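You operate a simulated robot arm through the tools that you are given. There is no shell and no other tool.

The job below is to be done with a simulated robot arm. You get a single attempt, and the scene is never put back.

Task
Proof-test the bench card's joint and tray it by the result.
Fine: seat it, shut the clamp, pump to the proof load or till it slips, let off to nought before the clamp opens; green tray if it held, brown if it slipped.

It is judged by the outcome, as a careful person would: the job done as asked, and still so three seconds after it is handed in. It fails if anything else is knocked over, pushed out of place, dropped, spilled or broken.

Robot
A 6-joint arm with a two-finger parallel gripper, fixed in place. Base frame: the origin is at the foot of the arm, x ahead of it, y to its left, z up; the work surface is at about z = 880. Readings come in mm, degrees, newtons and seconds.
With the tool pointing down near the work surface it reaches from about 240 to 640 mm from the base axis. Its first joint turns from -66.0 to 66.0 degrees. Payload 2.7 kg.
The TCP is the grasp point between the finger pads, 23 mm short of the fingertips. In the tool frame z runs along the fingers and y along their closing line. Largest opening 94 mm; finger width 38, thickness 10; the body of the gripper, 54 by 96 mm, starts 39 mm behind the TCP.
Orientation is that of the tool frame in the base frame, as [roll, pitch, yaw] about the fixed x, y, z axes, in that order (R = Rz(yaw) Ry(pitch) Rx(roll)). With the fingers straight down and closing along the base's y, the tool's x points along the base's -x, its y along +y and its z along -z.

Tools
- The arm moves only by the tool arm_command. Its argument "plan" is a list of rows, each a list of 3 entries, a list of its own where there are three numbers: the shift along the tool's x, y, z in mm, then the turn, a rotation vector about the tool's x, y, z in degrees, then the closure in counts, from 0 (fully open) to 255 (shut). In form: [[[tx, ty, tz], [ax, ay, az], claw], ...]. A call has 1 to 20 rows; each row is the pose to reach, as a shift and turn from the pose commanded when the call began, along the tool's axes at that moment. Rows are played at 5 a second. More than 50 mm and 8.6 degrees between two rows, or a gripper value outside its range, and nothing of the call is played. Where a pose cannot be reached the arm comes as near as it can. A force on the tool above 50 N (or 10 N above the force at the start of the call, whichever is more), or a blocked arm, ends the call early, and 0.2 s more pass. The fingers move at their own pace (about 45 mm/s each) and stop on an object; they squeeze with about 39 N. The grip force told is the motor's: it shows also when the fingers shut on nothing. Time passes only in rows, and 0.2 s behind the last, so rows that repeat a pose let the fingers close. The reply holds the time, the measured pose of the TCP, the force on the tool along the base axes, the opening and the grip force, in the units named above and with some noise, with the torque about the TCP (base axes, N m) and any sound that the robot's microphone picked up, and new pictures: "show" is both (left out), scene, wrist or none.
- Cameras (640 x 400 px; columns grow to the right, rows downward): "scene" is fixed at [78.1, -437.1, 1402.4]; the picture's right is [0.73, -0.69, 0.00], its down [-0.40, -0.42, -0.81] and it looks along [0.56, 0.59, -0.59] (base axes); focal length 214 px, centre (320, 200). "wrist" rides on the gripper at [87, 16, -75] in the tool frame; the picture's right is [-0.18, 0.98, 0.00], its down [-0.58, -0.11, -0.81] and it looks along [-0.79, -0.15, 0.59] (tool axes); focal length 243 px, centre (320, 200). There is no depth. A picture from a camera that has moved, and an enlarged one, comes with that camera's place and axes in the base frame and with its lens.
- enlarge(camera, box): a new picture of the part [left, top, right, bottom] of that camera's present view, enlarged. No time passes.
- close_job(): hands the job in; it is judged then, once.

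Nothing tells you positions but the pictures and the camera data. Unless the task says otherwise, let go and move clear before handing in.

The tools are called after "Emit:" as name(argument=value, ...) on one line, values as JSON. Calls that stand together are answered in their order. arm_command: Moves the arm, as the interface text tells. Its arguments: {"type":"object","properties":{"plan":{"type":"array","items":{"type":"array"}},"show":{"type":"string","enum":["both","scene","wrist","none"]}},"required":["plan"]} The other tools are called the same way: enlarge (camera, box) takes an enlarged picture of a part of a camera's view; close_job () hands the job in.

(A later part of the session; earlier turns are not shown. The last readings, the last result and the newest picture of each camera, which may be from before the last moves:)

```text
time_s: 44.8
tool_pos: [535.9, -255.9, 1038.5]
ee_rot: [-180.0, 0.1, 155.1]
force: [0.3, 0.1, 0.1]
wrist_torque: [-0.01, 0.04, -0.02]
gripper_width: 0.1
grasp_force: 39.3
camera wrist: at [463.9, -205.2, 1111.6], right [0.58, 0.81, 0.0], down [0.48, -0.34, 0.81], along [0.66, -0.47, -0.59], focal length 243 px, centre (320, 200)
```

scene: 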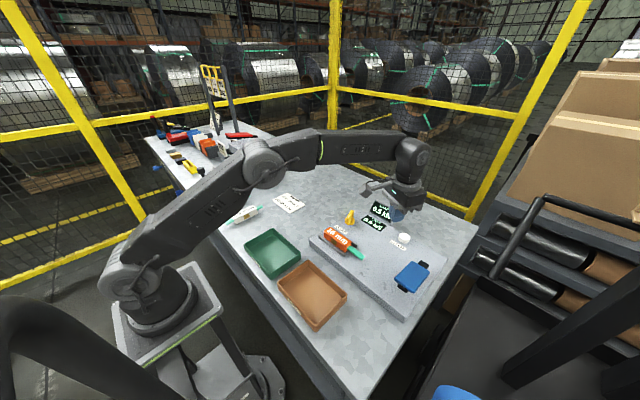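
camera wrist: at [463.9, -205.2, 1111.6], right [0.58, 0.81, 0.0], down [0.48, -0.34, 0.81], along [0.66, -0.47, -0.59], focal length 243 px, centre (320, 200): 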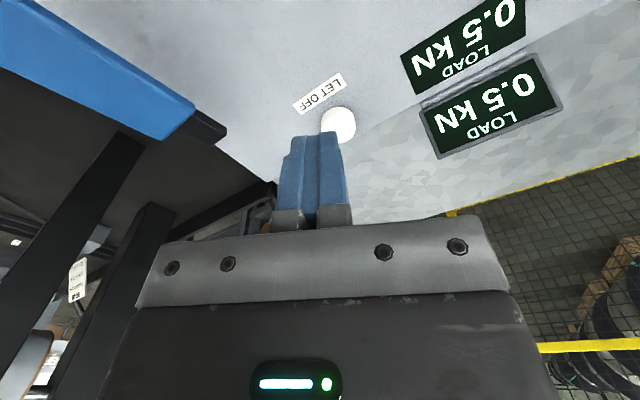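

The button lies about 52 mm further out and 6 mm to the tool's +y. I'll move out and down to just above it and check the reach.

Emit:
arm_command(plan=[[[-12, 3, 20], [0, 0, 0], 255], [[-24, 6, 40], [0, 0, 0], 255], [[-36, 6, 60], [0, 0, 0], 255], [[-44, 6, 66], [0, 0, 0], 255], [[-44, 6, 66], [0, 0, 0], 255]], show="both")

Emit:
enlarge(camera="wrist", box=[240, 60, 440, 220])

Emit:
enlarge(camera="scene", box=[340, 180, 460, 280])

```text
time_s: 46.0
tool_pos: [578.7, -267.0, 970.0]
ee_rot: [-179.9, 0.1, 155.1]
force: [0.0, 0.0, -0.1]
wrist_torque: [0.02, 0.0, -0.04]
gripper_width: 0.2
grasp_force: 38.7
camera wrist: at [506.7, -216.2, 1044.9], right [0.58, 0.81, 0.0], down [0.48, -0.34, 0.81], along [0.66, -0.47, -0.59], focal length 243 px, centre (320, 200)
```

scene: 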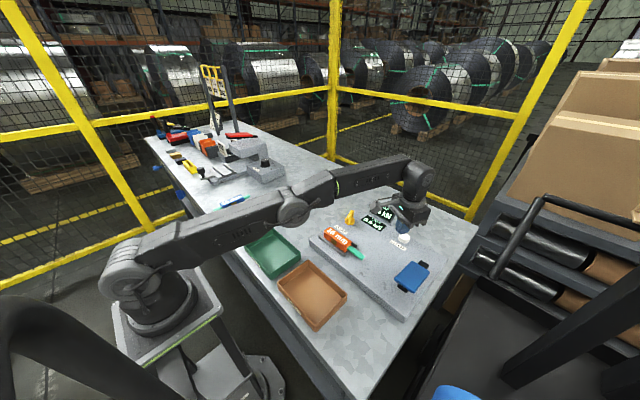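
wrist: 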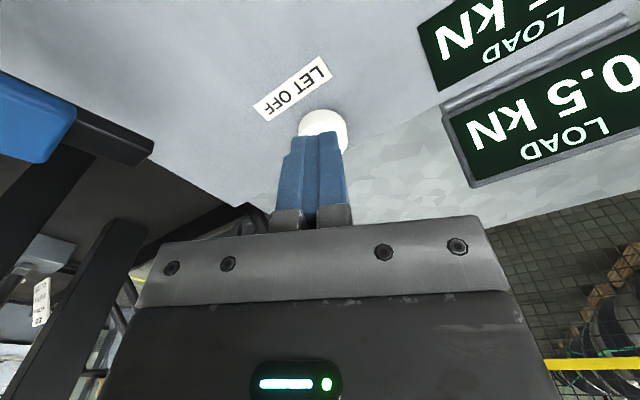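

```text
2.50 times, centred on (340, 140) of wrist
camera zoom: at [506.7, -216.2, 1044.9], right [0.58, 0.81, 0.0], down [0.48, -0.34, 0.81], along [0.66, -0.47, -0.59], focal length 606 px, centre (270, 350)
```

zoom: 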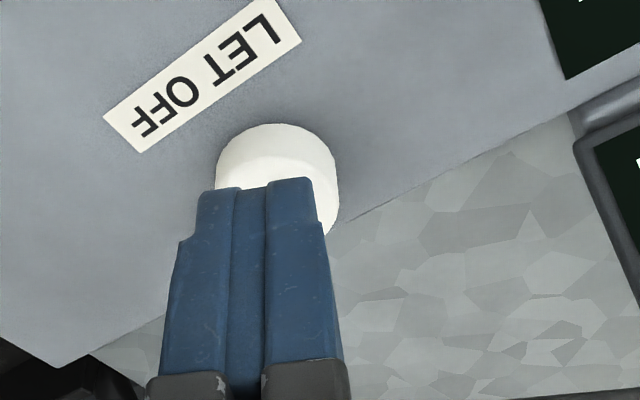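

```text
4.00 times, centred on (400, 230) of scene
camera zoom: at [78.1, -437.1, 1402.4], right [0.73, -0.69, 0.0], down [-0.4, -0.42, -0.81], along [0.56, 0.59, -0.59], focal length 858 px, centre (0, 80)
```

zoom: 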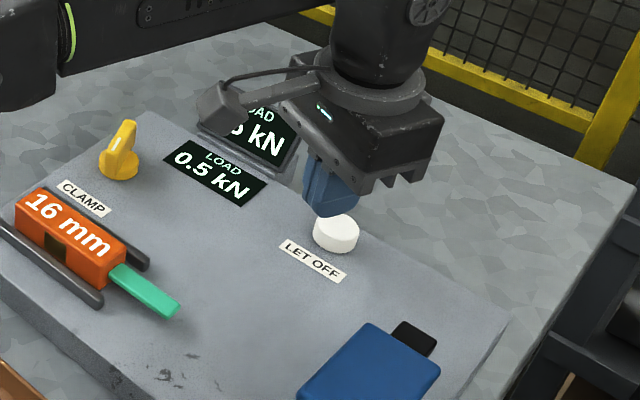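

The finger's wide side now covers the button's centre. I'll press down in small steps, watching force and display.

Emit:
arm_command(plan=[[[0, 1, 12], [0, 0, 0], 255], [[0, 1, 17], [0, 0, 0], 255], [[0, 1, 20], [0, 0, 0], 255], [[0, 1, 22], [0, 0, 0], 255], [[0, 1, 24], [0, 0, 0], 255], [[0, 1, 24], [0, 0, 0], 255]], show="wrist")

Emit:
enlarge(camera="scene", box=[340, 180, 460, 280])

```text
time_s: 47.4
tool_pos: [579.8, -268.4, 948.1]
ee_rot: [-180.0, 0.1, 155.2]
force: [0.5, 0.5, 1.5]
wrist_torque: [0.02, -0.04, 0.0]
gripper_width: 0.1
grasp_force: 39.1
camera wrist: at [507.6, -217.2, 1022.5], right [0.58, 0.81, 0.0], down [0.48, -0.34, 0.81], along [0.66, -0.47, -0.59], focal length 243 px, centre (320, 200)
```

wrist: 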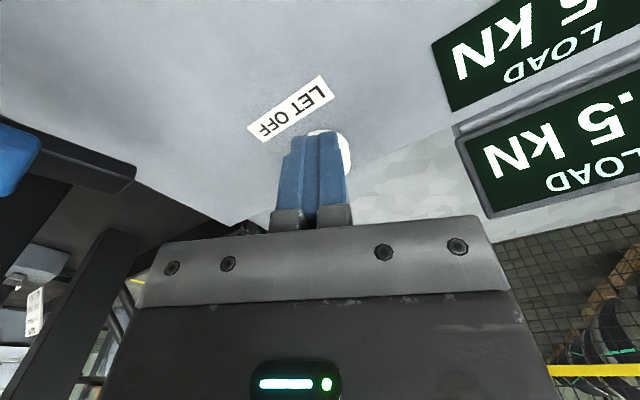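

```text
4.00 times, centred on (400, 230) of scene
camera zoom: at [78.1, -437.0, 1402.4], right [0.73, -0.69, 0.0], down [-0.4, -0.42, -0.81], along [0.56, 0.59, -0.59], focal length 858 px, centre (0, 80)
```

zoom: 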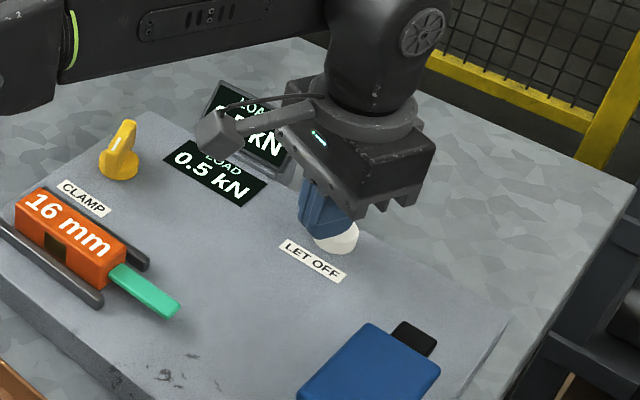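

Just about touching (1.5 N), load still 0.5 kN. Pressing a few millimetres further.

Emit:
arm_command(plan=[[[0, 0, 1.5], [0, 0, 0], 255], [[0, 0, 3], [0, 0, 0], 255], [[0, 0, 4.5], [0, 0, 0], 255], [[0, 0, 4.5], [0, 0, 0], 255]], show="none")

Emit:
enlarge(camera="scene", box=[340, 180, 460, 280])

```text
time_s: 48.4
tool_pos: [580.1, -267.0, 943.2]
ee_rot: [-180.0, 0.1, 155.1]
force: [-0.1, 1.0, 3.7]
wrist_torque: [0.02, 0.05, 0.01]
gripper_width: 0.4
grasp_force: 39.2
heard: click
```

```text
4.00 times, centred on (400, 230) of scene
camera zoom: at [78.0, -437.0, 1402.4], right [0.73, -0.69, 0.0], down [-0.4, -0.42, -0.81], along [0.56, 0.59, -0.59], focal length 858 px, centre (0, 80)
```

zoom: 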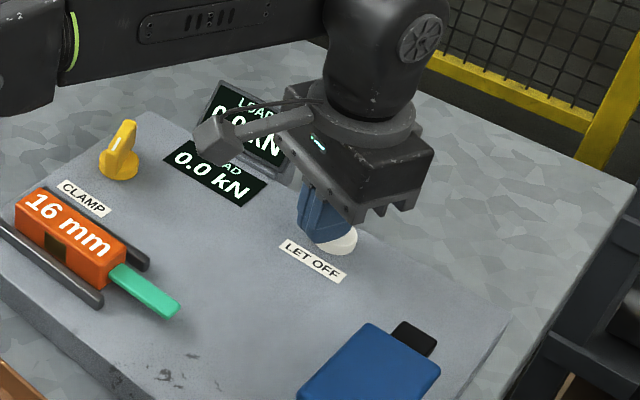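

A click was heard and the load now reads 0.0 kN. Next I rise off the button and go back above the clamp knob, turning the tool to match the wing's present angle (about 19° from x), to open the clamp.

Emit:
arm_command(plan=[[[0, 0, -10], [0, 0, 0], 255], [[5, 0, -30], [0, 0, 0], 255], [[20, 0, -60], [0, 0, 0], 255], [[40, 0, -85], [0, 0, 8.4], 255], [[50, 5, -100], [0, 0, 16.8], 255], [[55, 15, -100], [0, 0, 25.2], 255], [[60, 25, -100], [0, 0, 33.6], 255], [[65, 35, -100], [0, 0, 42], 255], [[70, 45, -100], [0, 0, 50.4], 255], [[75, 55, -100], [0, 0, 58.8], 255], [[80, 65, -100], [0, 0, 67.2], 255], [[85, 75, -100], [0, 0, 75.6], 255], [[90, 85, -100], [0, 0, 84], 200], [[95, 95, -100], [0, 0, 92.4], 150], [[100, 105, -100], [0, 0, 100.8], 110], [[105, 115, -100], [0, 0, 109.2], 110], [[109.7, 128.7, -100], [0, 0, 117.6], 110], [[109.7, 128.7, -100], [0, 0, 126], 110], [[109.7, 128.7, -100], [0, 0, 134.4], 110], [[109.7, 128.7, -100], [0, 0, 135.5], 110]], show="both")

Emit:
enlarge(camera="wrist", box=[220, 0, 420, 180])

Emit:
enlarge(camera="scene", box=[310, 185, 410, 260])

```text
time_s: 52.6
tool_pos: [534.3, -106.4, 1043.7]
ee_rot: [-180.0, 0.0, 19.5]
force: [-0.6, 0.3, 0.2]
wrist_torque: [-0.02, -0.05, -0.01]
gripper_width: 53.4
grasp_force: 0.0
camera wrist: at [621.0, -92.4, 1117.7], right [0.15, -0.99, 0.0], down [-0.59, -0.09, 0.81], along [-0.8, -0.12, -0.59], focal length 243 px, centre (320, 200)
```

scene: 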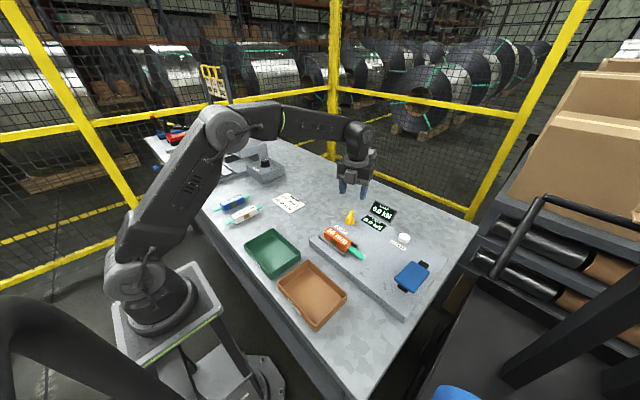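
wrist: 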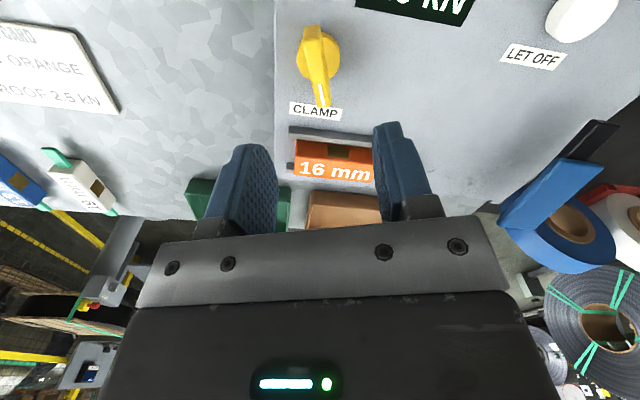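

```text
2.22 times, centred on (320, 90) of wrist
camera zoom: at [621.0, -92.4, 1117.7], right [0.15, -0.99, 0.0], down [-0.59, -0.09, 0.81], along [-0.8, -0.12, -0.59], focal length 539 px, centre (320, 444)
```

zoom: 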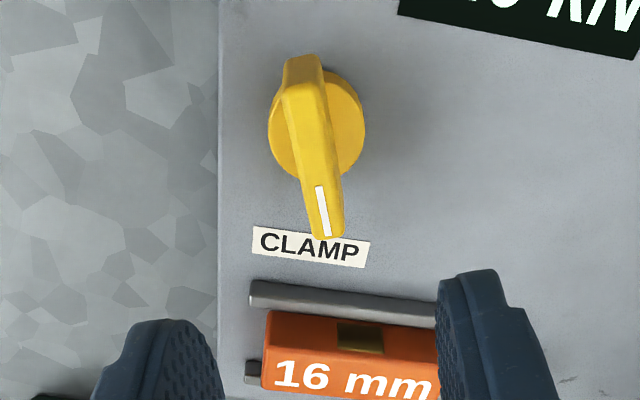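

```text
5.33 times, centred on (360, 222) of scene
camera zoom: at [78.1, -437.1, 1402.4], right [0.73, -0.69, 0.0], down [-0.4, -0.42, -0.81], along [0.56, 0.59, -0.59], focal length 1144 px, centre (107, 80)
```

zoom: 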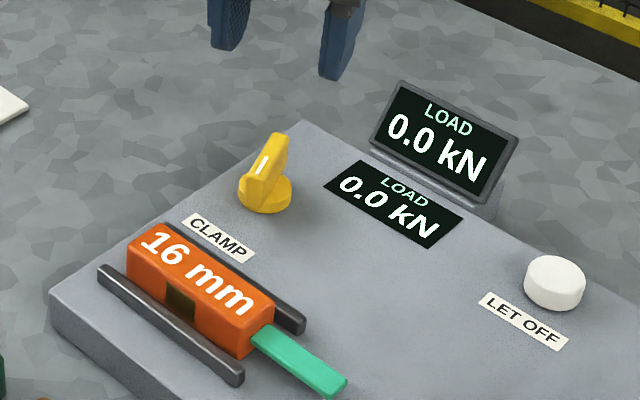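

The wing is aligned with the tool and centred within a millimetre; both displays show 0.0 kN. I'll descend, grip, and turn it back counter-clockwise about half-way, then re-grip.

Emit:
arm_command(plan=[[[0, -0.5, 40], [0, 0, 0], 110], [[0, -0.5, 75], [0, 0, 0], 110], [[0, -0.5, 91], [0, 0, 0], 110], [[0, -0.5, 91], [0, 0, 0], 180], [[0, -0.5, 91], [0, 0, 0], 255], [[0, -0.5, 91], [0, 0, 0], 255], [[0, -0.5, 91], [0, 0, 0], 255], [[0, -0.5, 91], [0, 0, -8], 255], [[0, -0.5, 91], [0, 0, -16], 255], [[0, -0.5, 91], [0, 0, -24], 255], [[0, -0.5, 91], [0, 0, -32], 255], [[0, -0.5, 91], [0, 0, -32], 255]], show="both")

Emit:
enlarge(camera="scene", box=[310, 185, 410, 260])

```text
time_s: 55.2
tool_pos: [535.2, -106.3, 952.1]
ee_rot: [179.8, -0.1, 51.7]
force: [13.2, 3.3, -3.2]
wrist_torque: [-0.81, 1.02, 0.0]
gripper_width: 11.9
grasp_force: 45.3
camera wrist: at [600.2, -47.2, 1026.5], right [0.66, -0.75, 0.0], down [-0.45, -0.39, 0.8], along [-0.61, -0.53, -0.59], focal length 243 px, centre (320, 200)
```

scene: 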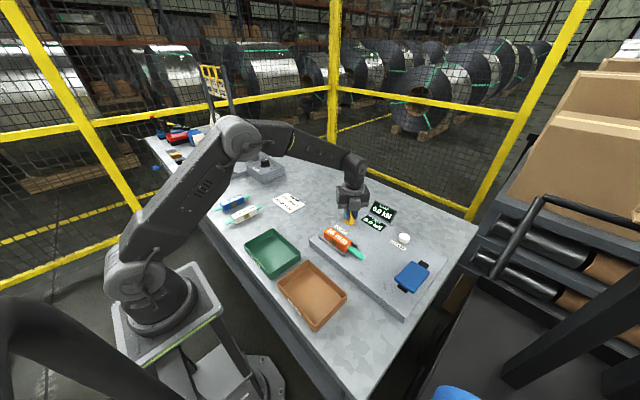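
wrist: 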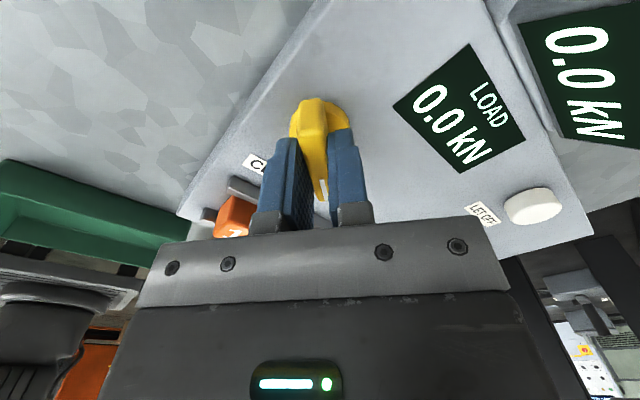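

```text
5.33 times, centred on (360, 222) of scene
camera zoom: at [78.6, -437.0, 1402.4], right [0.73, -0.69, 0.0], down [-0.4, -0.42, -0.81], along [0.56, 0.59, -0.59], focal length 1144 px, centre (107, 80)
```

zoom: 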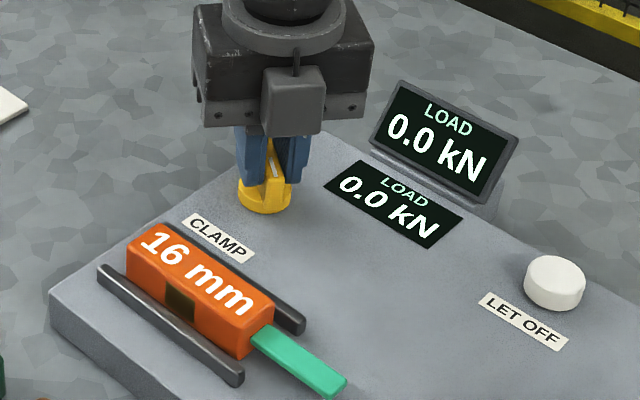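

Side load from a small centring offset is building again; I'll re-grip here with a 1 mm correction, then finish the turn back to open.

Emit:
arm_command(plan=[[[0, 0, 0], [0, 0, 0], 220], [[0, 0, 0], [0, 0, 0], 180], [[0.9, 0.6, 0], [0, 0, 0], 180], [[0.9, 0.6, 0], [0, 0, 0], 255], [[0.9, 0.6, 0], [0, 0, 0], 255], [[0.9, 0.6, 0], [0, 0, 0], 255], [[0.9, 0.6, 0], [0, 0, -8], 255], [[0.9, 0.6, 0], [0, 0, -16], 255], [[0.9, 0.6, 0], [0, 0, -24], 255], [[0.9, 0.6, 0], [0, 0, -32], 255], [[0.9, 0.6, 0], [0, 0, -38], 255], [[0.9, 0.6, 0], [0, 0, -38], 255]], show="both")

Emit:
enlarge(camera="scene", box=[310, 185, 410, 260])

```text
time_s: 57.8
tool_pos: [535.3, -104.6, 952.7]
ee_rot: [180.0, 0.0, 89.6]
force: [-2.6, -8.8, 0.8]
wrist_torque: [1.48, 0.09, 0.06]
gripper_width: 11.8
grasp_force: 44.9
camera wrist: at [551.3, -18.3, 1026.8], right [0.98, -0.19, 0.0], down [-0.11, -0.58, 0.81], along [-0.15, -0.79, -0.59], focal length 243 px, centre (320, 200)
```

scene: 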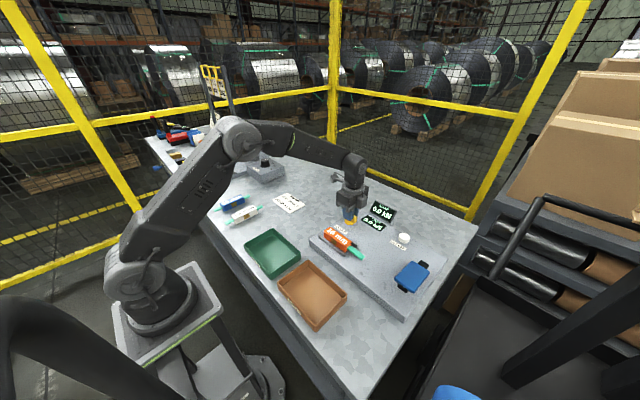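
wrist: 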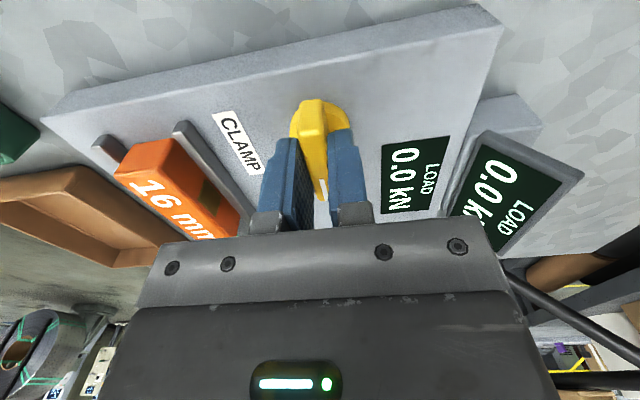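

```text
5.33 times, centred on (360, 222) of scene
camera zoom: at [78.0, -437.3, 1402.3], right [0.73, -0.69, 0.0], down [-0.4, -0.42, -0.81], along [0.56, 0.59, -0.59], focal length 1144 px, centre (107, 80)
```

zoom: 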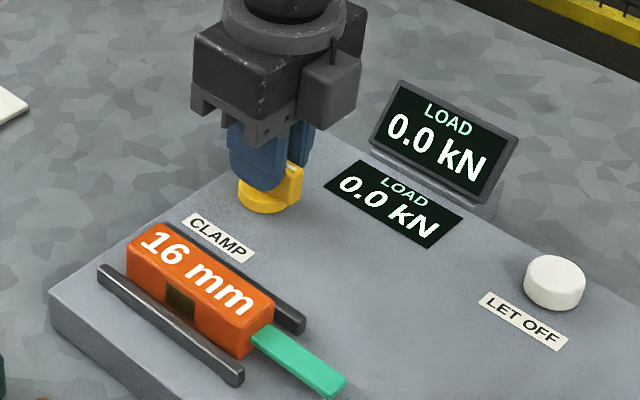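

The knob is back at its original (open) position with no torque, and the load reads 0.0 kN. I'll release it, rise, and before fetching the joint take a close look at the brown tray to plan the placement.

Emit:
arm_command(plan=[[[0, 0, 0], [0, 0, -2], 255], [[0, 0, 0], [0, 0, -2], 220], [[0, 0, 0], [0, 0, 0], 150], [[0, 0, 0], [0, 0, 0], 110], [[0, 0, -40], [0, 0, 0], 110], [[0, 0, -85], [0, 0, 0], 110], [[0, 0, -110], [0, 0, 0], 110], [[0, 0, -110], [0, 0, 0], 110]], show="wrist")

Emit:
enlarge(camera="scene", box=[310, 185, 410, 260])

Emit:
enlarge(camera="scene", box=[270, 240, 360, 340])

```text
time_s: 59.6
tool_pos: [535.4, -103.6, 1061.9]
ee_rot: [179.9, 0.0, 89.6]
force: [0.1, 0.9, -1.0]
wrist_torque: [0.0, -0.02, -0.02]
gripper_width: 53.3
grasp_force: 0.1
camera wrist: at [551.7, -16.2, 1137.2], right [0.98, -0.19, 0.0], down [-0.11, -0.58, 0.81], along [-0.15, -0.79, -0.59], focal length 243 px, centre (320, 200)
```

wrist: 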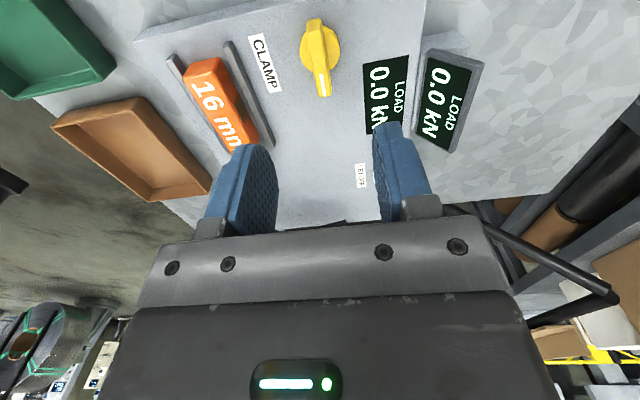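

```text
5.33 times, centred on (360, 222) of scene
camera zoom: at [78.1, -437.1, 1402.4], right [0.73, -0.69, 0.0], down [-0.4, -0.42, -0.81], along [0.56, 0.59, -0.59], focal length 1144 px, centre (107, 80)
```

zoom: 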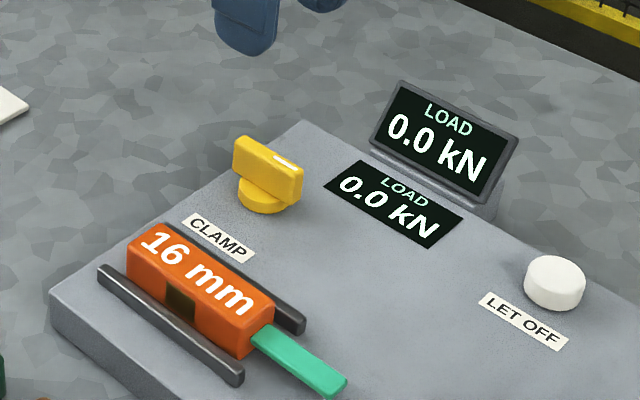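

```text
4.00 times, centred on (315, 290) of scene
camera zoom: at [78.1, -437.1, 1402.4], right [0.73, -0.69, 0.0], down [-0.4, -0.42, -0.81], along [0.56, 0.59, -0.59], focal length 858 px, centre (340, -160)
```

zoom: 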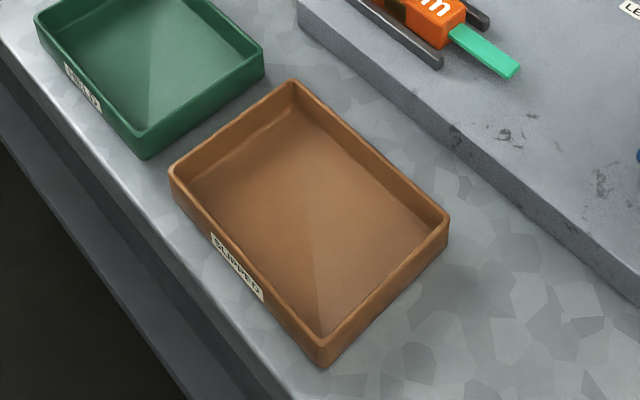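

The clamp is open again and the load is at nought. The brown "SLIPPED" tray spans about x 219–323, y -273 to -132 with a rim near z=915; the joint with its pulled strip is about 142 mm long, so it should lie diagonally. I'll look at the tray from above to measure it.

Emit:
arm_command(plan=[[[-9, -31, -38], [0, 0, 4], 110], [[-18, -62, -38], [0, 0, 8], 110], [[-27, -93, -38], [0, 0, 12], 110], [[-36, -124, -38], [0, 0, 16], 110], [[-45, -155, -38], [0, 0, 20], 110], [[-54, -186, -38], [0, 0, 24], 110], [[-63, -217, -38], [0, 0, 28], 110], [[-72, -248, -38], [0, 0, 31.5], 110], [[-72, -248, -38], [0, 0, 31.5], 110]], show="both")

Emit:
enlarge(camera="wrist", box=[180, 0, 460, 160])

```text
time_s: 61.6
tool_pos: [285.2, -175.0, 1100.2]
ee_rot: [179.9, 0.0, 58.0]
force: [0.3, 0.5, 0.3]
wrist_torque: [0.01, 0.02, -0.01]
gripper_width: 53.5
grasp_force: 0.1
camera wrist: at [344.5, -110.3, 1174.3], right [0.74, -0.68, 0.0], down [-0.4, -0.44, 0.81], along [-0.54, -0.59, -0.59], focal length 243 px, centre (320, 200)
```

scene: 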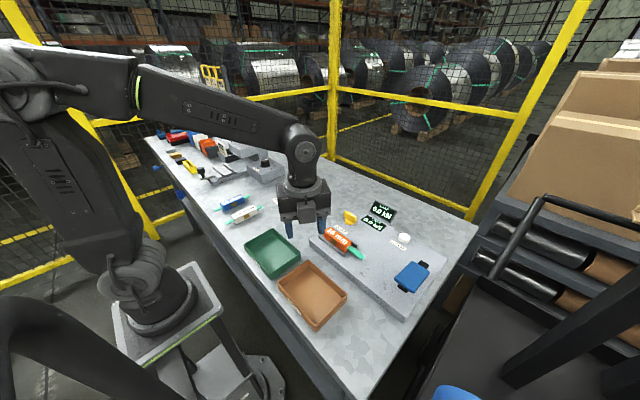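
wrist: 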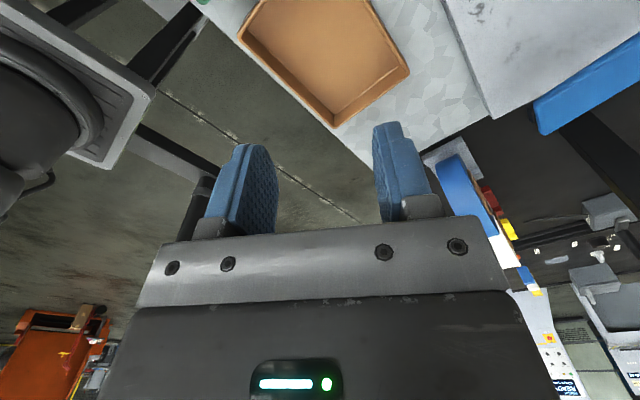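

```text
2.29 times, centred on (320, 80) of wrist
camera zoom: at [344.5, -110.3, 1174.3], right [0.74, -0.68, 0.0], down [-0.4, -0.44, 0.81], along [-0.54, -0.59, -0.59], focal length 555 px, centre (320, 474)
```

zoom: 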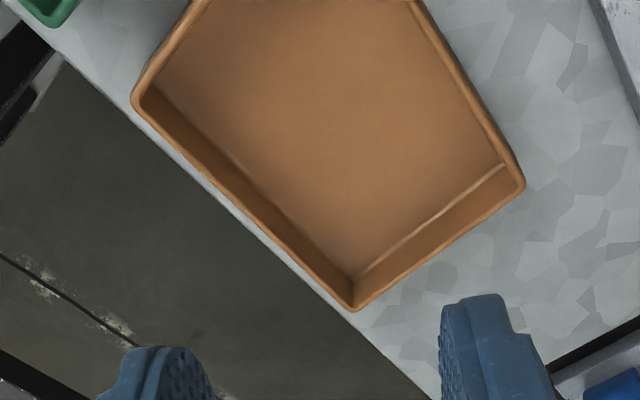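

The tray's inside is about 96 × 135 mm, centre near (274, -200), rim near z=910. Now I go back over the joint, offset towards its strip end (grip point y≈-161) so the fingers stay clear of the tray walls later.

Emit:
arm_command(plan=[[[22, 29, 0], [0, 0, -8], 110], [[45, 59, 0], [0, 0, -16], 110], [[67, 88, 20], [0, 0, -24], 110], [[90, 117.7, 40], [0, 0, -32], 110], [[90, 117.7, 70], [0, 0, -32], 110], [[90, 117.7, 70], [0, 0, -32], 110]], show="both")

Emit:
enlarge(camera="wrist", box=[220, 0, 420, 180])

Emit:
enlarge(camera="scene", box=[310, 200, 400, 270])

```text
time_s: 63.0
tool_pos: [434.1, -160.2, 1031.1]
ee_rot: [179.9, 0.0, 90.1]
force: [-0.4, -0.4, -0.5]
wrist_torque: [0.0, 0.04, 0.0]
gripper_width: 53.4
grasp_force: 0.1
camera wrist: at [450.0, -73.7, 1105.7], right [0.98, -0.18, 0.0], down [-0.11, -0.58, 0.81], along [-0.15, -0.79, -0.59], focal length 243 px, centre (320, 200)
```

scene: 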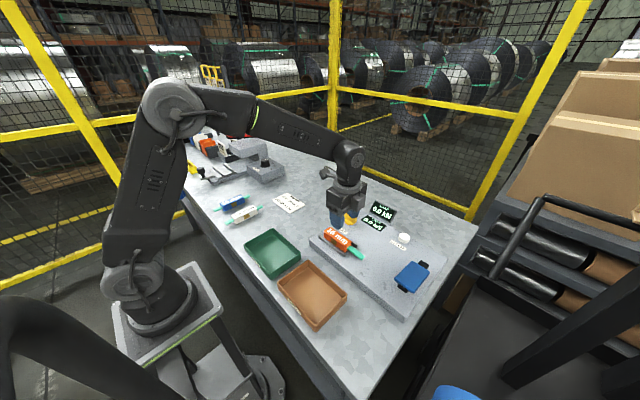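
wrist: 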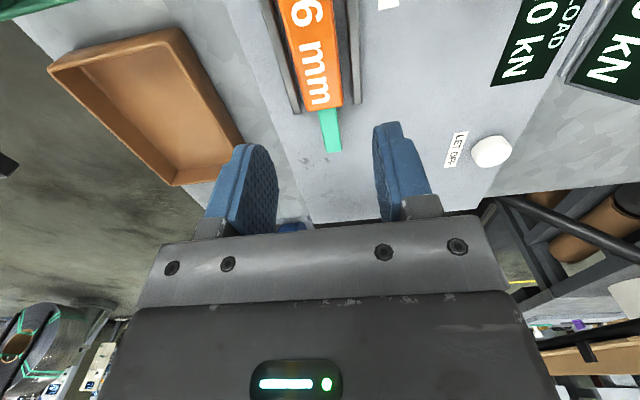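

```text
2.22 times, centred on (320, 90) of wrist
camera zoom: at [450.0, -73.7, 1105.7], right [0.98, -0.18, 0.0], down [-0.11, -0.58, 0.81], along [-0.15, -0.79, -0.59], focal length 539 px, centre (320, 444)
```

zoom: 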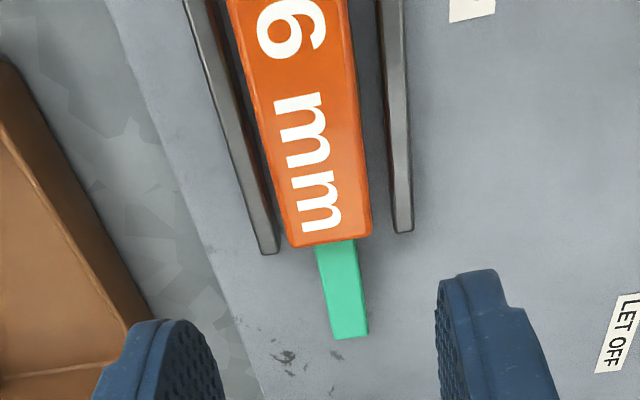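

```text
5.71 times, centred on (355, 235) of scene
camera zoom: at [78.1, -437.1, 1402.4], right [0.73, -0.69, 0.0], down [-0.4, -0.42, -0.81], along [0.56, 0.59, -0.59], focal length 1226 px, centre (120, 0)
```

zoom: 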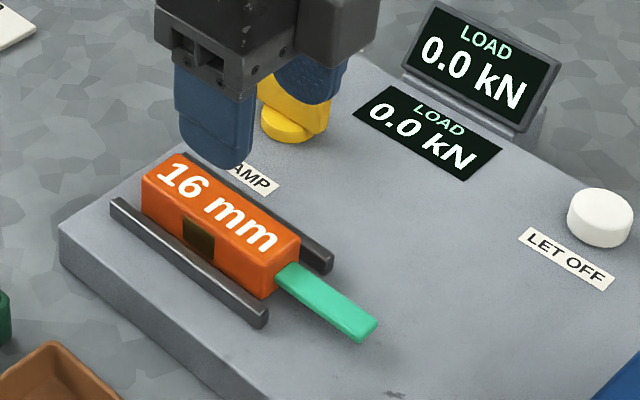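

The body is at x≈434.5 with its -y end at y≈-185 and the strip tip at y≈-241 (about 143 mm overall). I'll descend, keeping the fingertips just above the rails, and grip.

Emit:
arm_command(plan=[[[0, 0.5, 40], [0, 0, 0], 110], [[0, 0.5, 72], [0, 0, 0], 110], [[0, 0.5, 84], [0, 0, 0], 110], [[0, 0.5, 84], [0, 0, 0], 110], [[0, 0.5, 84], [0, 0, 0], 180], [[0, 0.5, 84], [0, 0, 0], 255], [[0, 0.5, 84], [0, 0, 0], 255], [[0, 0.5, 84], [0, 0, 0], 255]], show="both")

Emit:
enlarge(camera="scene", box=[310, 200, 400, 270])

```text
time_s: 64.8
tool_pos: [435.4, -159.0, 946.6]
ee_rot: [179.9, 0.0, 90.2]
force: [-0.6, 0.1, 0.3]
wrist_torque: [0.0, -0.01, 0.02]
gripper_width: 29.1
grasp_force: 38.9
camera wrist: at [450.4, -72.4, 1021.3], right [0.98, -0.18, 0.0], down [-0.11, -0.58, 0.81], along [-0.15, -0.79, -0.59], focal length 243 px, centre (320, 200)
```

scene: 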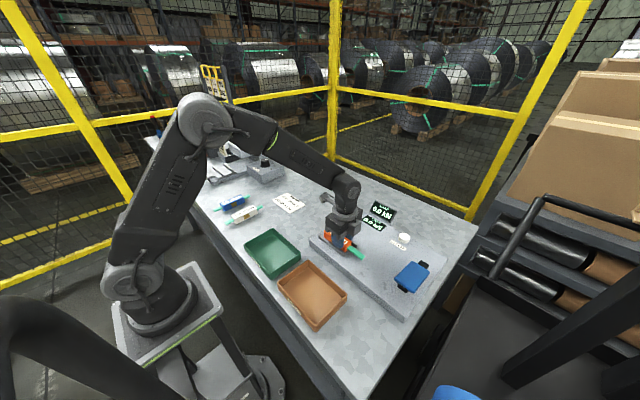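
wrist: 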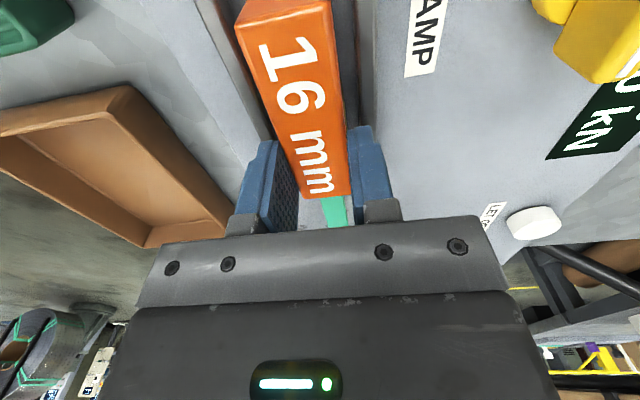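

```text
5.71 times, centred on (355, 235) of scene
camera zoom: at [78.1, -437.1, 1402.4], right [0.73, -0.69, 0.0], down [-0.4, -0.42, -0.81], along [0.56, 0.59, -0.59], focal length 1226 px, centre (120, 0)
```

zoom: 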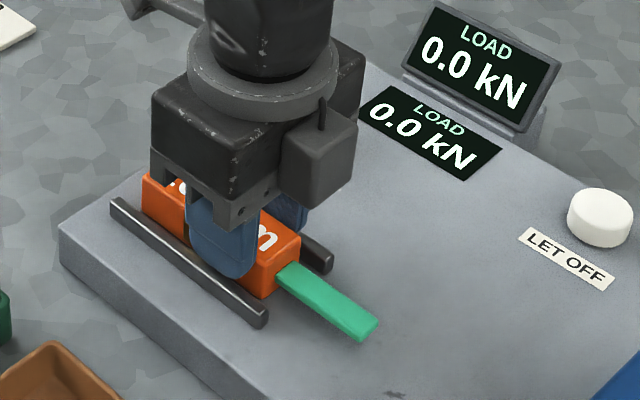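

The joint is gripped again (29.1 mm). I'll lift it gently, checking that the clamp lets it go freely.

Emit:
arm_command(plan=[[[0, 0, -5], [0, 0, 0], 255], [[0, 0, -15], [0, 0, 0], 255], [[0, 0, -40], [0, 0, 0], 255], [[0, 0, -80], [0, 0, 0], 255], [[0, 0, -100], [0, 0, 0], 255], [[0, 0, -100], [0, 0, 0], 255]], show="both")

Emit:
enlarge(camera="scene", box=[300, 180, 420, 270])

```text
time_s: 66.2
tool_pos: [432.6, -160.0, 1043.5]
ee_rot: [179.9, 0.1, 90.1]
force: [0.1, -0.1, -0.4]
wrist_torque: [-0.03, 0.02, 0.02]
gripper_width: 29.3
grasp_force: 39.2
camera wrist: at [449.3, -73.1, 1119.7], right [0.98, -0.18, 0.0], down [-0.11, -0.58, 0.81], along [-0.15, -0.79, -0.59], focal length 243 px, centre (320, 200)
```

scene: 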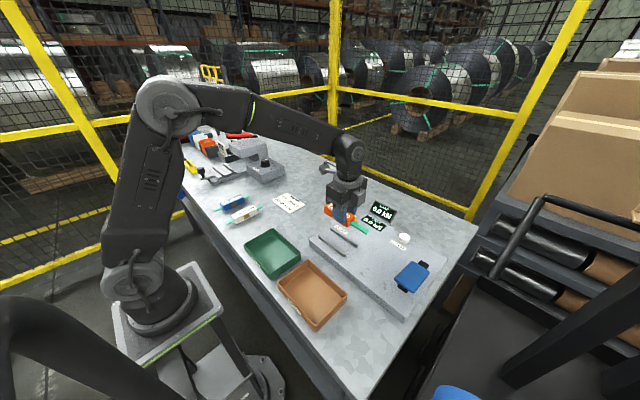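
wrist: 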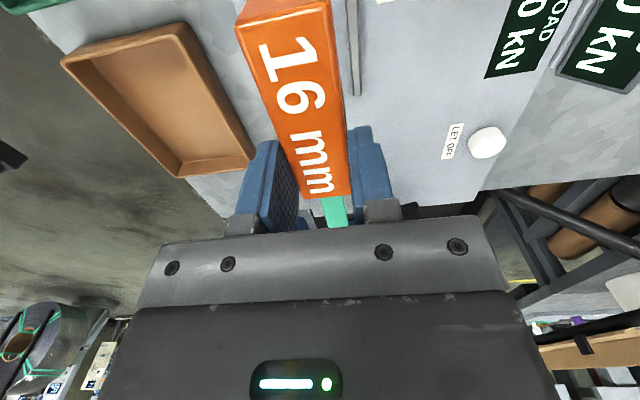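

```text
4.44 times, centred on (360, 225) of scene
camera zoom: at [78.1, -437.1, 1402.4], right [0.73, -0.69, 0.0], down [-0.4, -0.42, -0.81], along [0.56, 0.59, -0.59], focal length 953 px, centre (142, 89)
```

zoom: 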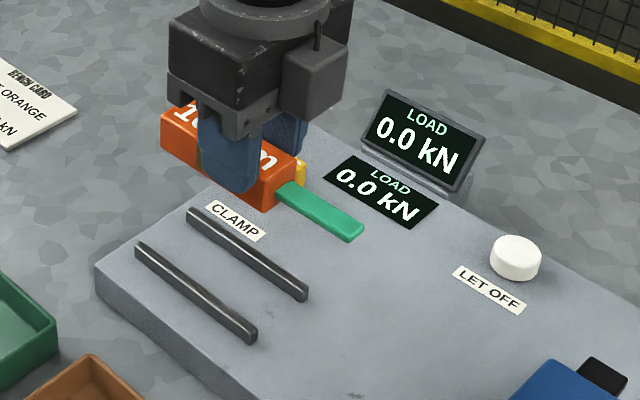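

The joint lifted freely with its pulled strip. Now I carry it over the brown tray, turning it onto the tray's diagonal, and hover above the rim to check the alignment.

Emit:
arm_command(plan=[[[-6, -30, 0], [0, 0, 7], 255], [[-13, -60, 0], [0, 0, 14], 255], [[-20, -92, 0], [0, 0, 21], 255], [[-27, -124, 0], [0, 0, 28], 255], [[-32.9, -155.8, 0], [0, 0, 32], 255], [[-32.9, -155.8, 40], [0, 0, 32], 255], [[-32.9, -155.8, 75], [0, 0, 32], 255], [[-32.9, -155.8, 75], [0, 0, 32], 255]], show="both")

Emit:
enlarge(camera="scene", box=[250, 220, 370, 340])

Emit:
enlarge(camera="wrist", box=[160, 0, 480, 220])

```text
time_s: 68.0
tool_pos: [278.2, -192.5, 968.9]
ee_rot: [179.9, -0.1, 58.1]
force: [-0.6, -0.5, -0.9]
wrist_torque: [-0.02, 0.02, -0.01]
gripper_width: 29.0
grasp_force: 39.3
camera wrist: at [337.7, -127.8, 1044.8], right [0.74, -0.68, 0.0], down [-0.4, -0.44, 0.81], along [-0.54, -0.59, -0.59], focal length 243 px, centre (320, 200)
```

scene: 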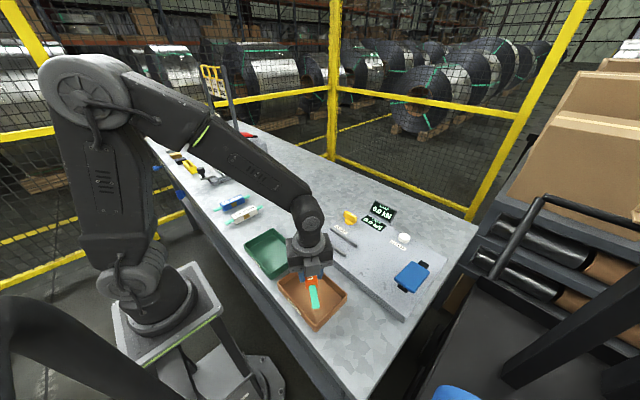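
wrist: 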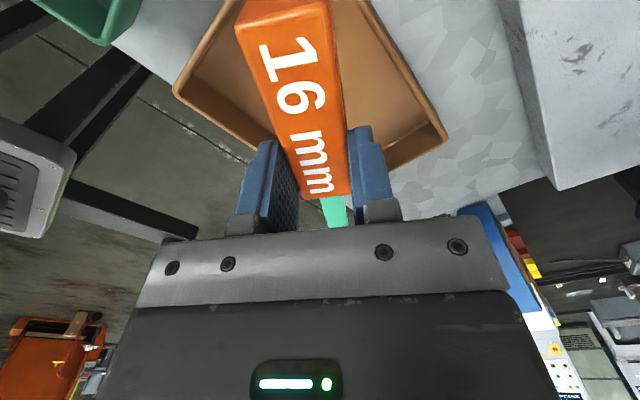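

```text
3.33 times, centred on (310, 280) of scene
camera zoom: at [78.1, -437.1, 1402.4], right [0.73, -0.69, 0.0], down [-0.4, -0.42, -0.81], along [0.56, 0.59, -0.59], focal length 715 px, centre (353, -67)
```

zoom: 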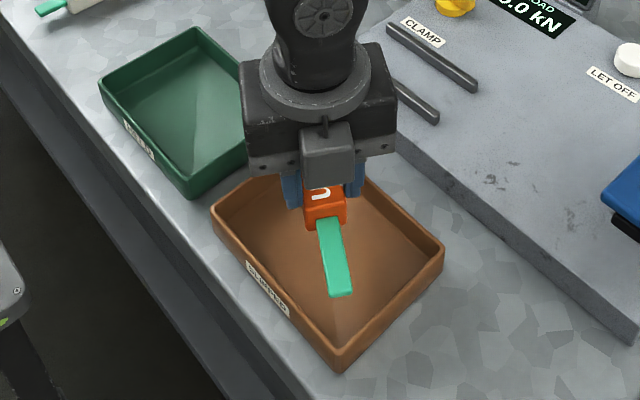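

```text
1.82 times, centred on (320, 110) of wrist
camera zoom: at [337.7, -127.8, 1044.8], right [0.74, -0.68, 0.0], down [-0.4, -0.44, 0.81], along [-0.54, -0.59, -0.59], focal length 441 px, centre (320, 364)
```

zoom: 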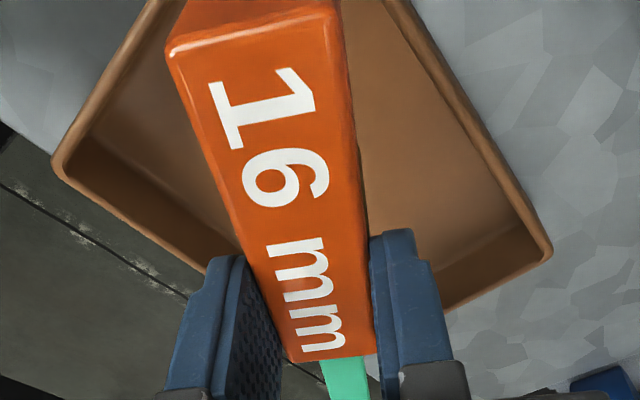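

The joint lies over the tray's diagonal, but with only 1–2 mm to spare lengthwise. To avoid catching the rim I'll tilt the strip end up about 7°, shift slightly towards the strip's corner, and lower part-way to check.

Emit:
arm_command(plan=[[[-3, -1, 0], [0, -4, 0.5], 255], [[-5.3, -2.2, 0], [0, -7, 1], 255], [[-5.3, -2.2, 10], [0, -7, 1], 255], [[-5.3, -2.2, 18], [0, -7, 1], 255], [[-5.3, -2.2, 18], [0, -7, 1], 255]], show="both")

Emit:
enlarge(camera="scene", box=[260, 240, 360, 330])

Emit:
enlarge(camera="wrist", box=[160, 0, 480, 220])

```text
time_s: 69.2
tool_pos: [273.4, -197.6, 952.2]
ee_rot: [179.9, 6.9, 57.1]
force: [0.7, 0.6, -1.3]
wrist_torque: [-0.02, 0.01, 0.01]
gripper_width: 29.1
grasp_force: 38.9
camera wrist: at [338.8, -125.4, 1015.6], right [0.73, -0.69, 0.02], down [-0.35, -0.34, 0.87], along [-0.59, -0.64, -0.49], focal length 243 px, centre (320, 200)
```

scene: 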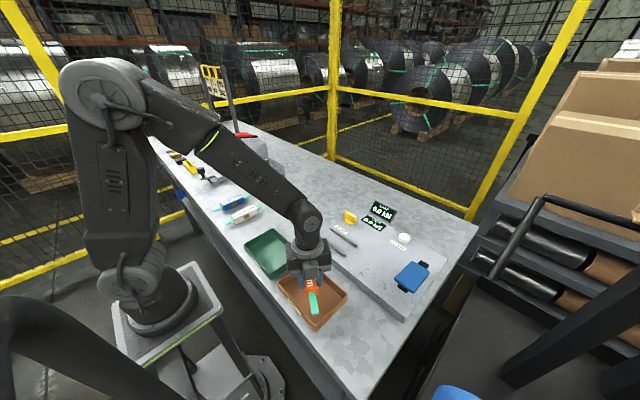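
wrist: 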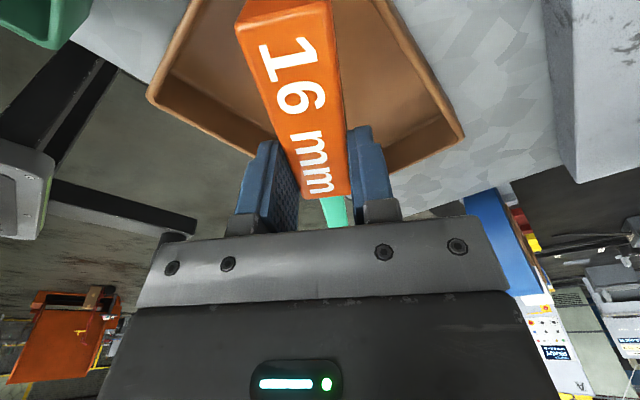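

```text
4.44 times, centred on (310, 285) of scene
camera zoom: at [78.1, -437.1, 1402.4], right [0.73, -0.69, 0.0], down [-0.4, -0.42, -0.81], along [0.56, 0.59, -0.59], focal length 953 px, centre (364, -178)
```

zoom: 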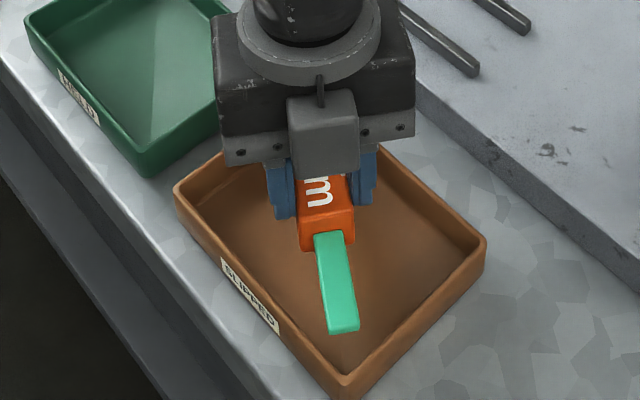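

```text
1.82 times, centred on (320, 110) of wrist
camera zoom: at [338.8, -125.4, 1015.6], right [0.73, -0.69, 0.02], down [-0.35, -0.34, 0.87], along [-0.59, -0.64, -0.49], focal length 441 px, centre (320, 364)
```

zoom: 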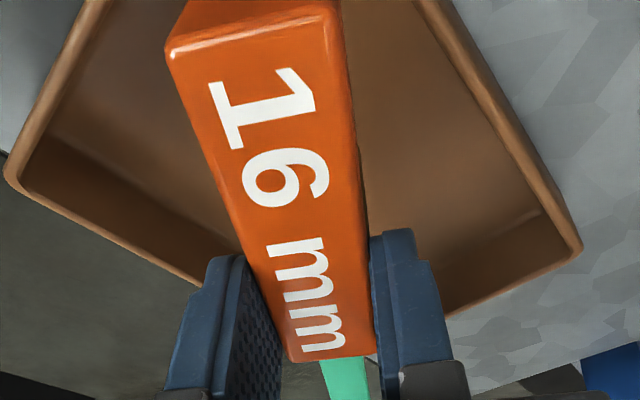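

The strip end is raised as intended and the body end should clear the far walls. I'll lower vertically in small steps, watching for contact.

Emit:
arm_command(plan=[[[0.7, 0, 6], [0, 0, 0], 255], [[1.5, 0, 12], [0, 0, 0], 255], [[2, 0, 16], [0, 0, 0], 255], [[2.3, 0, 19], [0, 0, 0], 255], [[2.3, 0, 19], [0, 0, 0], 255]], show="both")

Emit:
enlarge(camera="scene", box=[260, 240, 360, 330])

```text
time_s: 70.4
tool_pos: [275.0, -198.4, 932.8]
ee_rot: [180.0, 7.0, 57.1]
force: [0.1, 0.3, -0.2]
wrist_torque: [0.02, 0.01, 0.01]
gripper_width: 29.0
grasp_force: 39.6
camera wrist: at [338.7, -125.7, 997.0], right [0.73, -0.69, 0.02], down [-0.35, -0.34, 0.87], along [-0.59, -0.64, -0.49], focal length 243 px, centre (320, 200)
```

scene: 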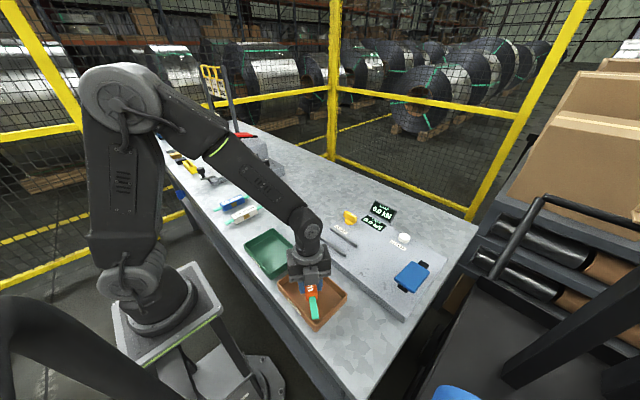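
wrist: 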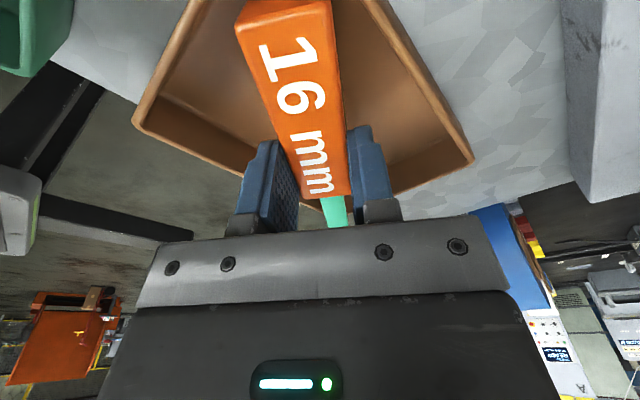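

```text
4.44 times, centred on (310, 285) of scene
camera zoom: at [78.1, -437.1, 1402.4], right [0.73, -0.69, 0.0], down [-0.4, -0.42, -0.81], along [0.56, 0.59, -0.59], focal length 953 px, centre (364, -178)
```

zoom: 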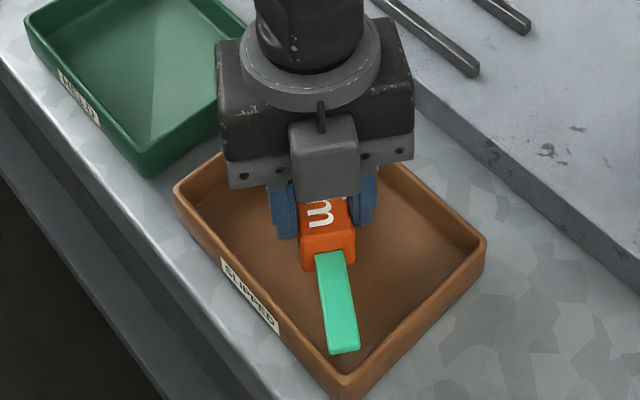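

No contact yet at TCP z≈934. Continuing down in small steps.

Emit:
arm_command(plan=[[[0.2, 0, 1.5], [0, 0, 0], 255], [[0.4, 0, 3], [0, 0, 0], 255], [[0.5, 0, 4.5], [0, 0, 0], 255], [[0.5, 0, 4.5], [0, 0, 0], 255]], show="none")

Emit:
enlarge(camera="scene", box=[260, 240, 360, 330])

```text
time_s: 71.4
tool_pos: [274.0, -197.0, 928.5]
ee_rot: [179.9, 7.0, 57.1]
force: [0.2, 0.2, -1.2]
wrist_torque: [0.01, -0.01, -0.02]
gripper_width: 29.0
grasp_force: 38.9
```

```text
4.44 times, centred on (310, 285) of scene
camera zoom: at [78.1, -437.1, 1402.4], right [0.73, -0.69, 0.0], down [-0.4, -0.42, -0.81], along [0.56, 0.59, -0.59], focal length 953 px, centre (364, -178)
```

zoom: 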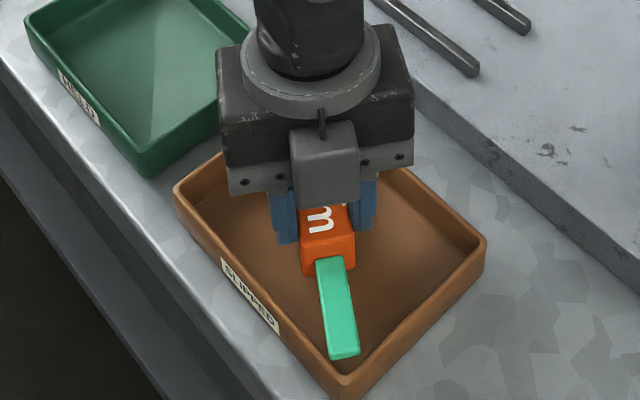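

Still free. Creeping lower a few more millimetres until the body end touches the tray floor.

Emit:
arm_command(plan=[[[0.1, 0, 1], [0, 0, 0], 255], [[0.2, 0, 2], [0, 0, 0], 255], [[0.3, 0, 2.5], [0, 0, 0], 255], [[0.3, 0, 2.5], [0, 0, 0], 255]], show="none")

```text
time_s: 72.4
tool_pos: [274.0, -198.9, 927.0]
ee_rot: [179.7, 6.9, 57.1]
force: [-4.8, -1.2, 19.8]
wrist_torque: [1.01, -0.41, 0.27]
gripper_width: 29.1
grasp_force: 39.2
```

Contact of about 20 N exactly at the body's far end on the tray floor, with the strip tip just above the rim corner. I'll ease off slightly and lower the strip end a little by levelling about that contact point, watching the force.

Emit:
arm_command(plan=[[[0, 0, -0.7], [0, 0, 0], 255], [[-0.6, 0, 0.3], [0, 1, 0], 255], [[-1.2, 0, 1.4], [0, 2, 0], 255], [[-1.2, 0, 1.4], [0, 2, 0], 255]], show="none")

Emit:
enlarge(camera="scene", box=[260, 240, 360, 330])

```text
time_s: 73.4
tool_pos: [272.7, -199.4, 924.6]
ee_rot: [179.9, 4.9, 57.1]
force: [0.7, -0.7, -0.9]
wrist_torque: [0.0, -0.01, -0.02]
gripper_width: 29.2
grasp_force: 39.4
```

```text
4.44 times, centred on (310, 285) of scene
camera zoom: at [78.1, -437.1, 1402.4], right [0.73, -0.69, 0.0], down [-0.4, -0.42, -0.81], along [0.56, 0.59, -0.59], focal length 953 px, centre (364, -178)
```

zoom: 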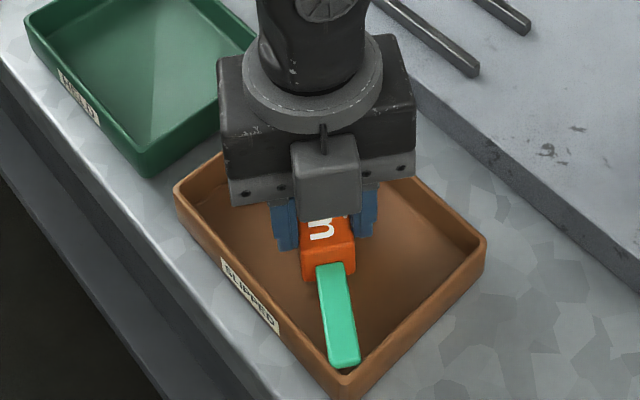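

No contact after levelling 2°. I'll zoom on the strip tip and the tray corner.

Emit:
enlarge(camera="scene", box=[318, 300, 358, 335])

Emit:
enlarge(camera="wrist", box=[120, 0, 480, 230])

```text
11.43 times, centred on (338, 318) of scene
camera zoom: at [78.1, -437.1, 1402.4], right [0.73, -0.69, 0.0], down [-0.4, -0.42, -0.81], along [0.56, 0.59, -0.59], focal length 2451 px, centre (114, -1143)
```

zoom: 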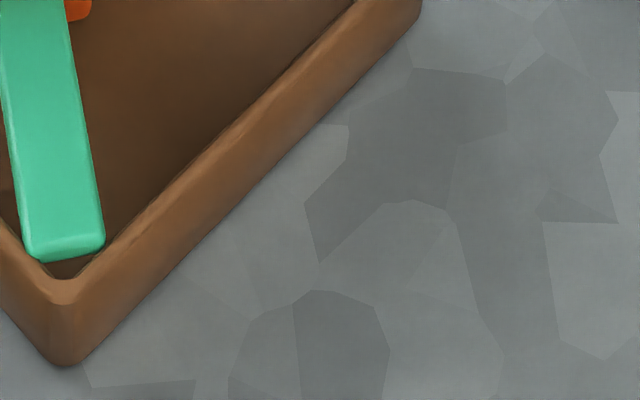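

```text
1.74 times, centred on (300, 115) of wrist
camera zoom: at [336.4, -129.3, 991.8], right [0.73, -0.69, 0.02], down [-0.37, -0.37, 0.85], along [-0.58, -0.63, -0.52], focal length 422 px, centre (355, 348)
```

zoom: 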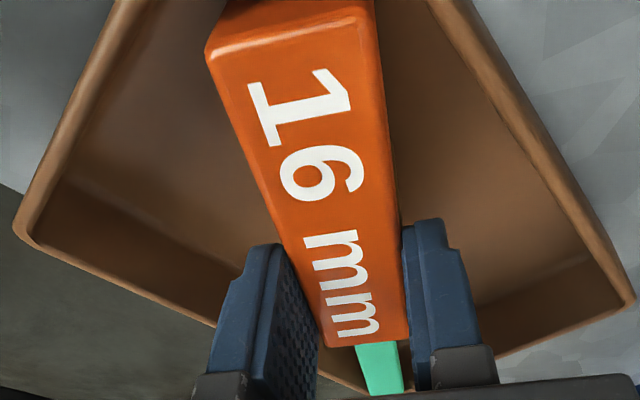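

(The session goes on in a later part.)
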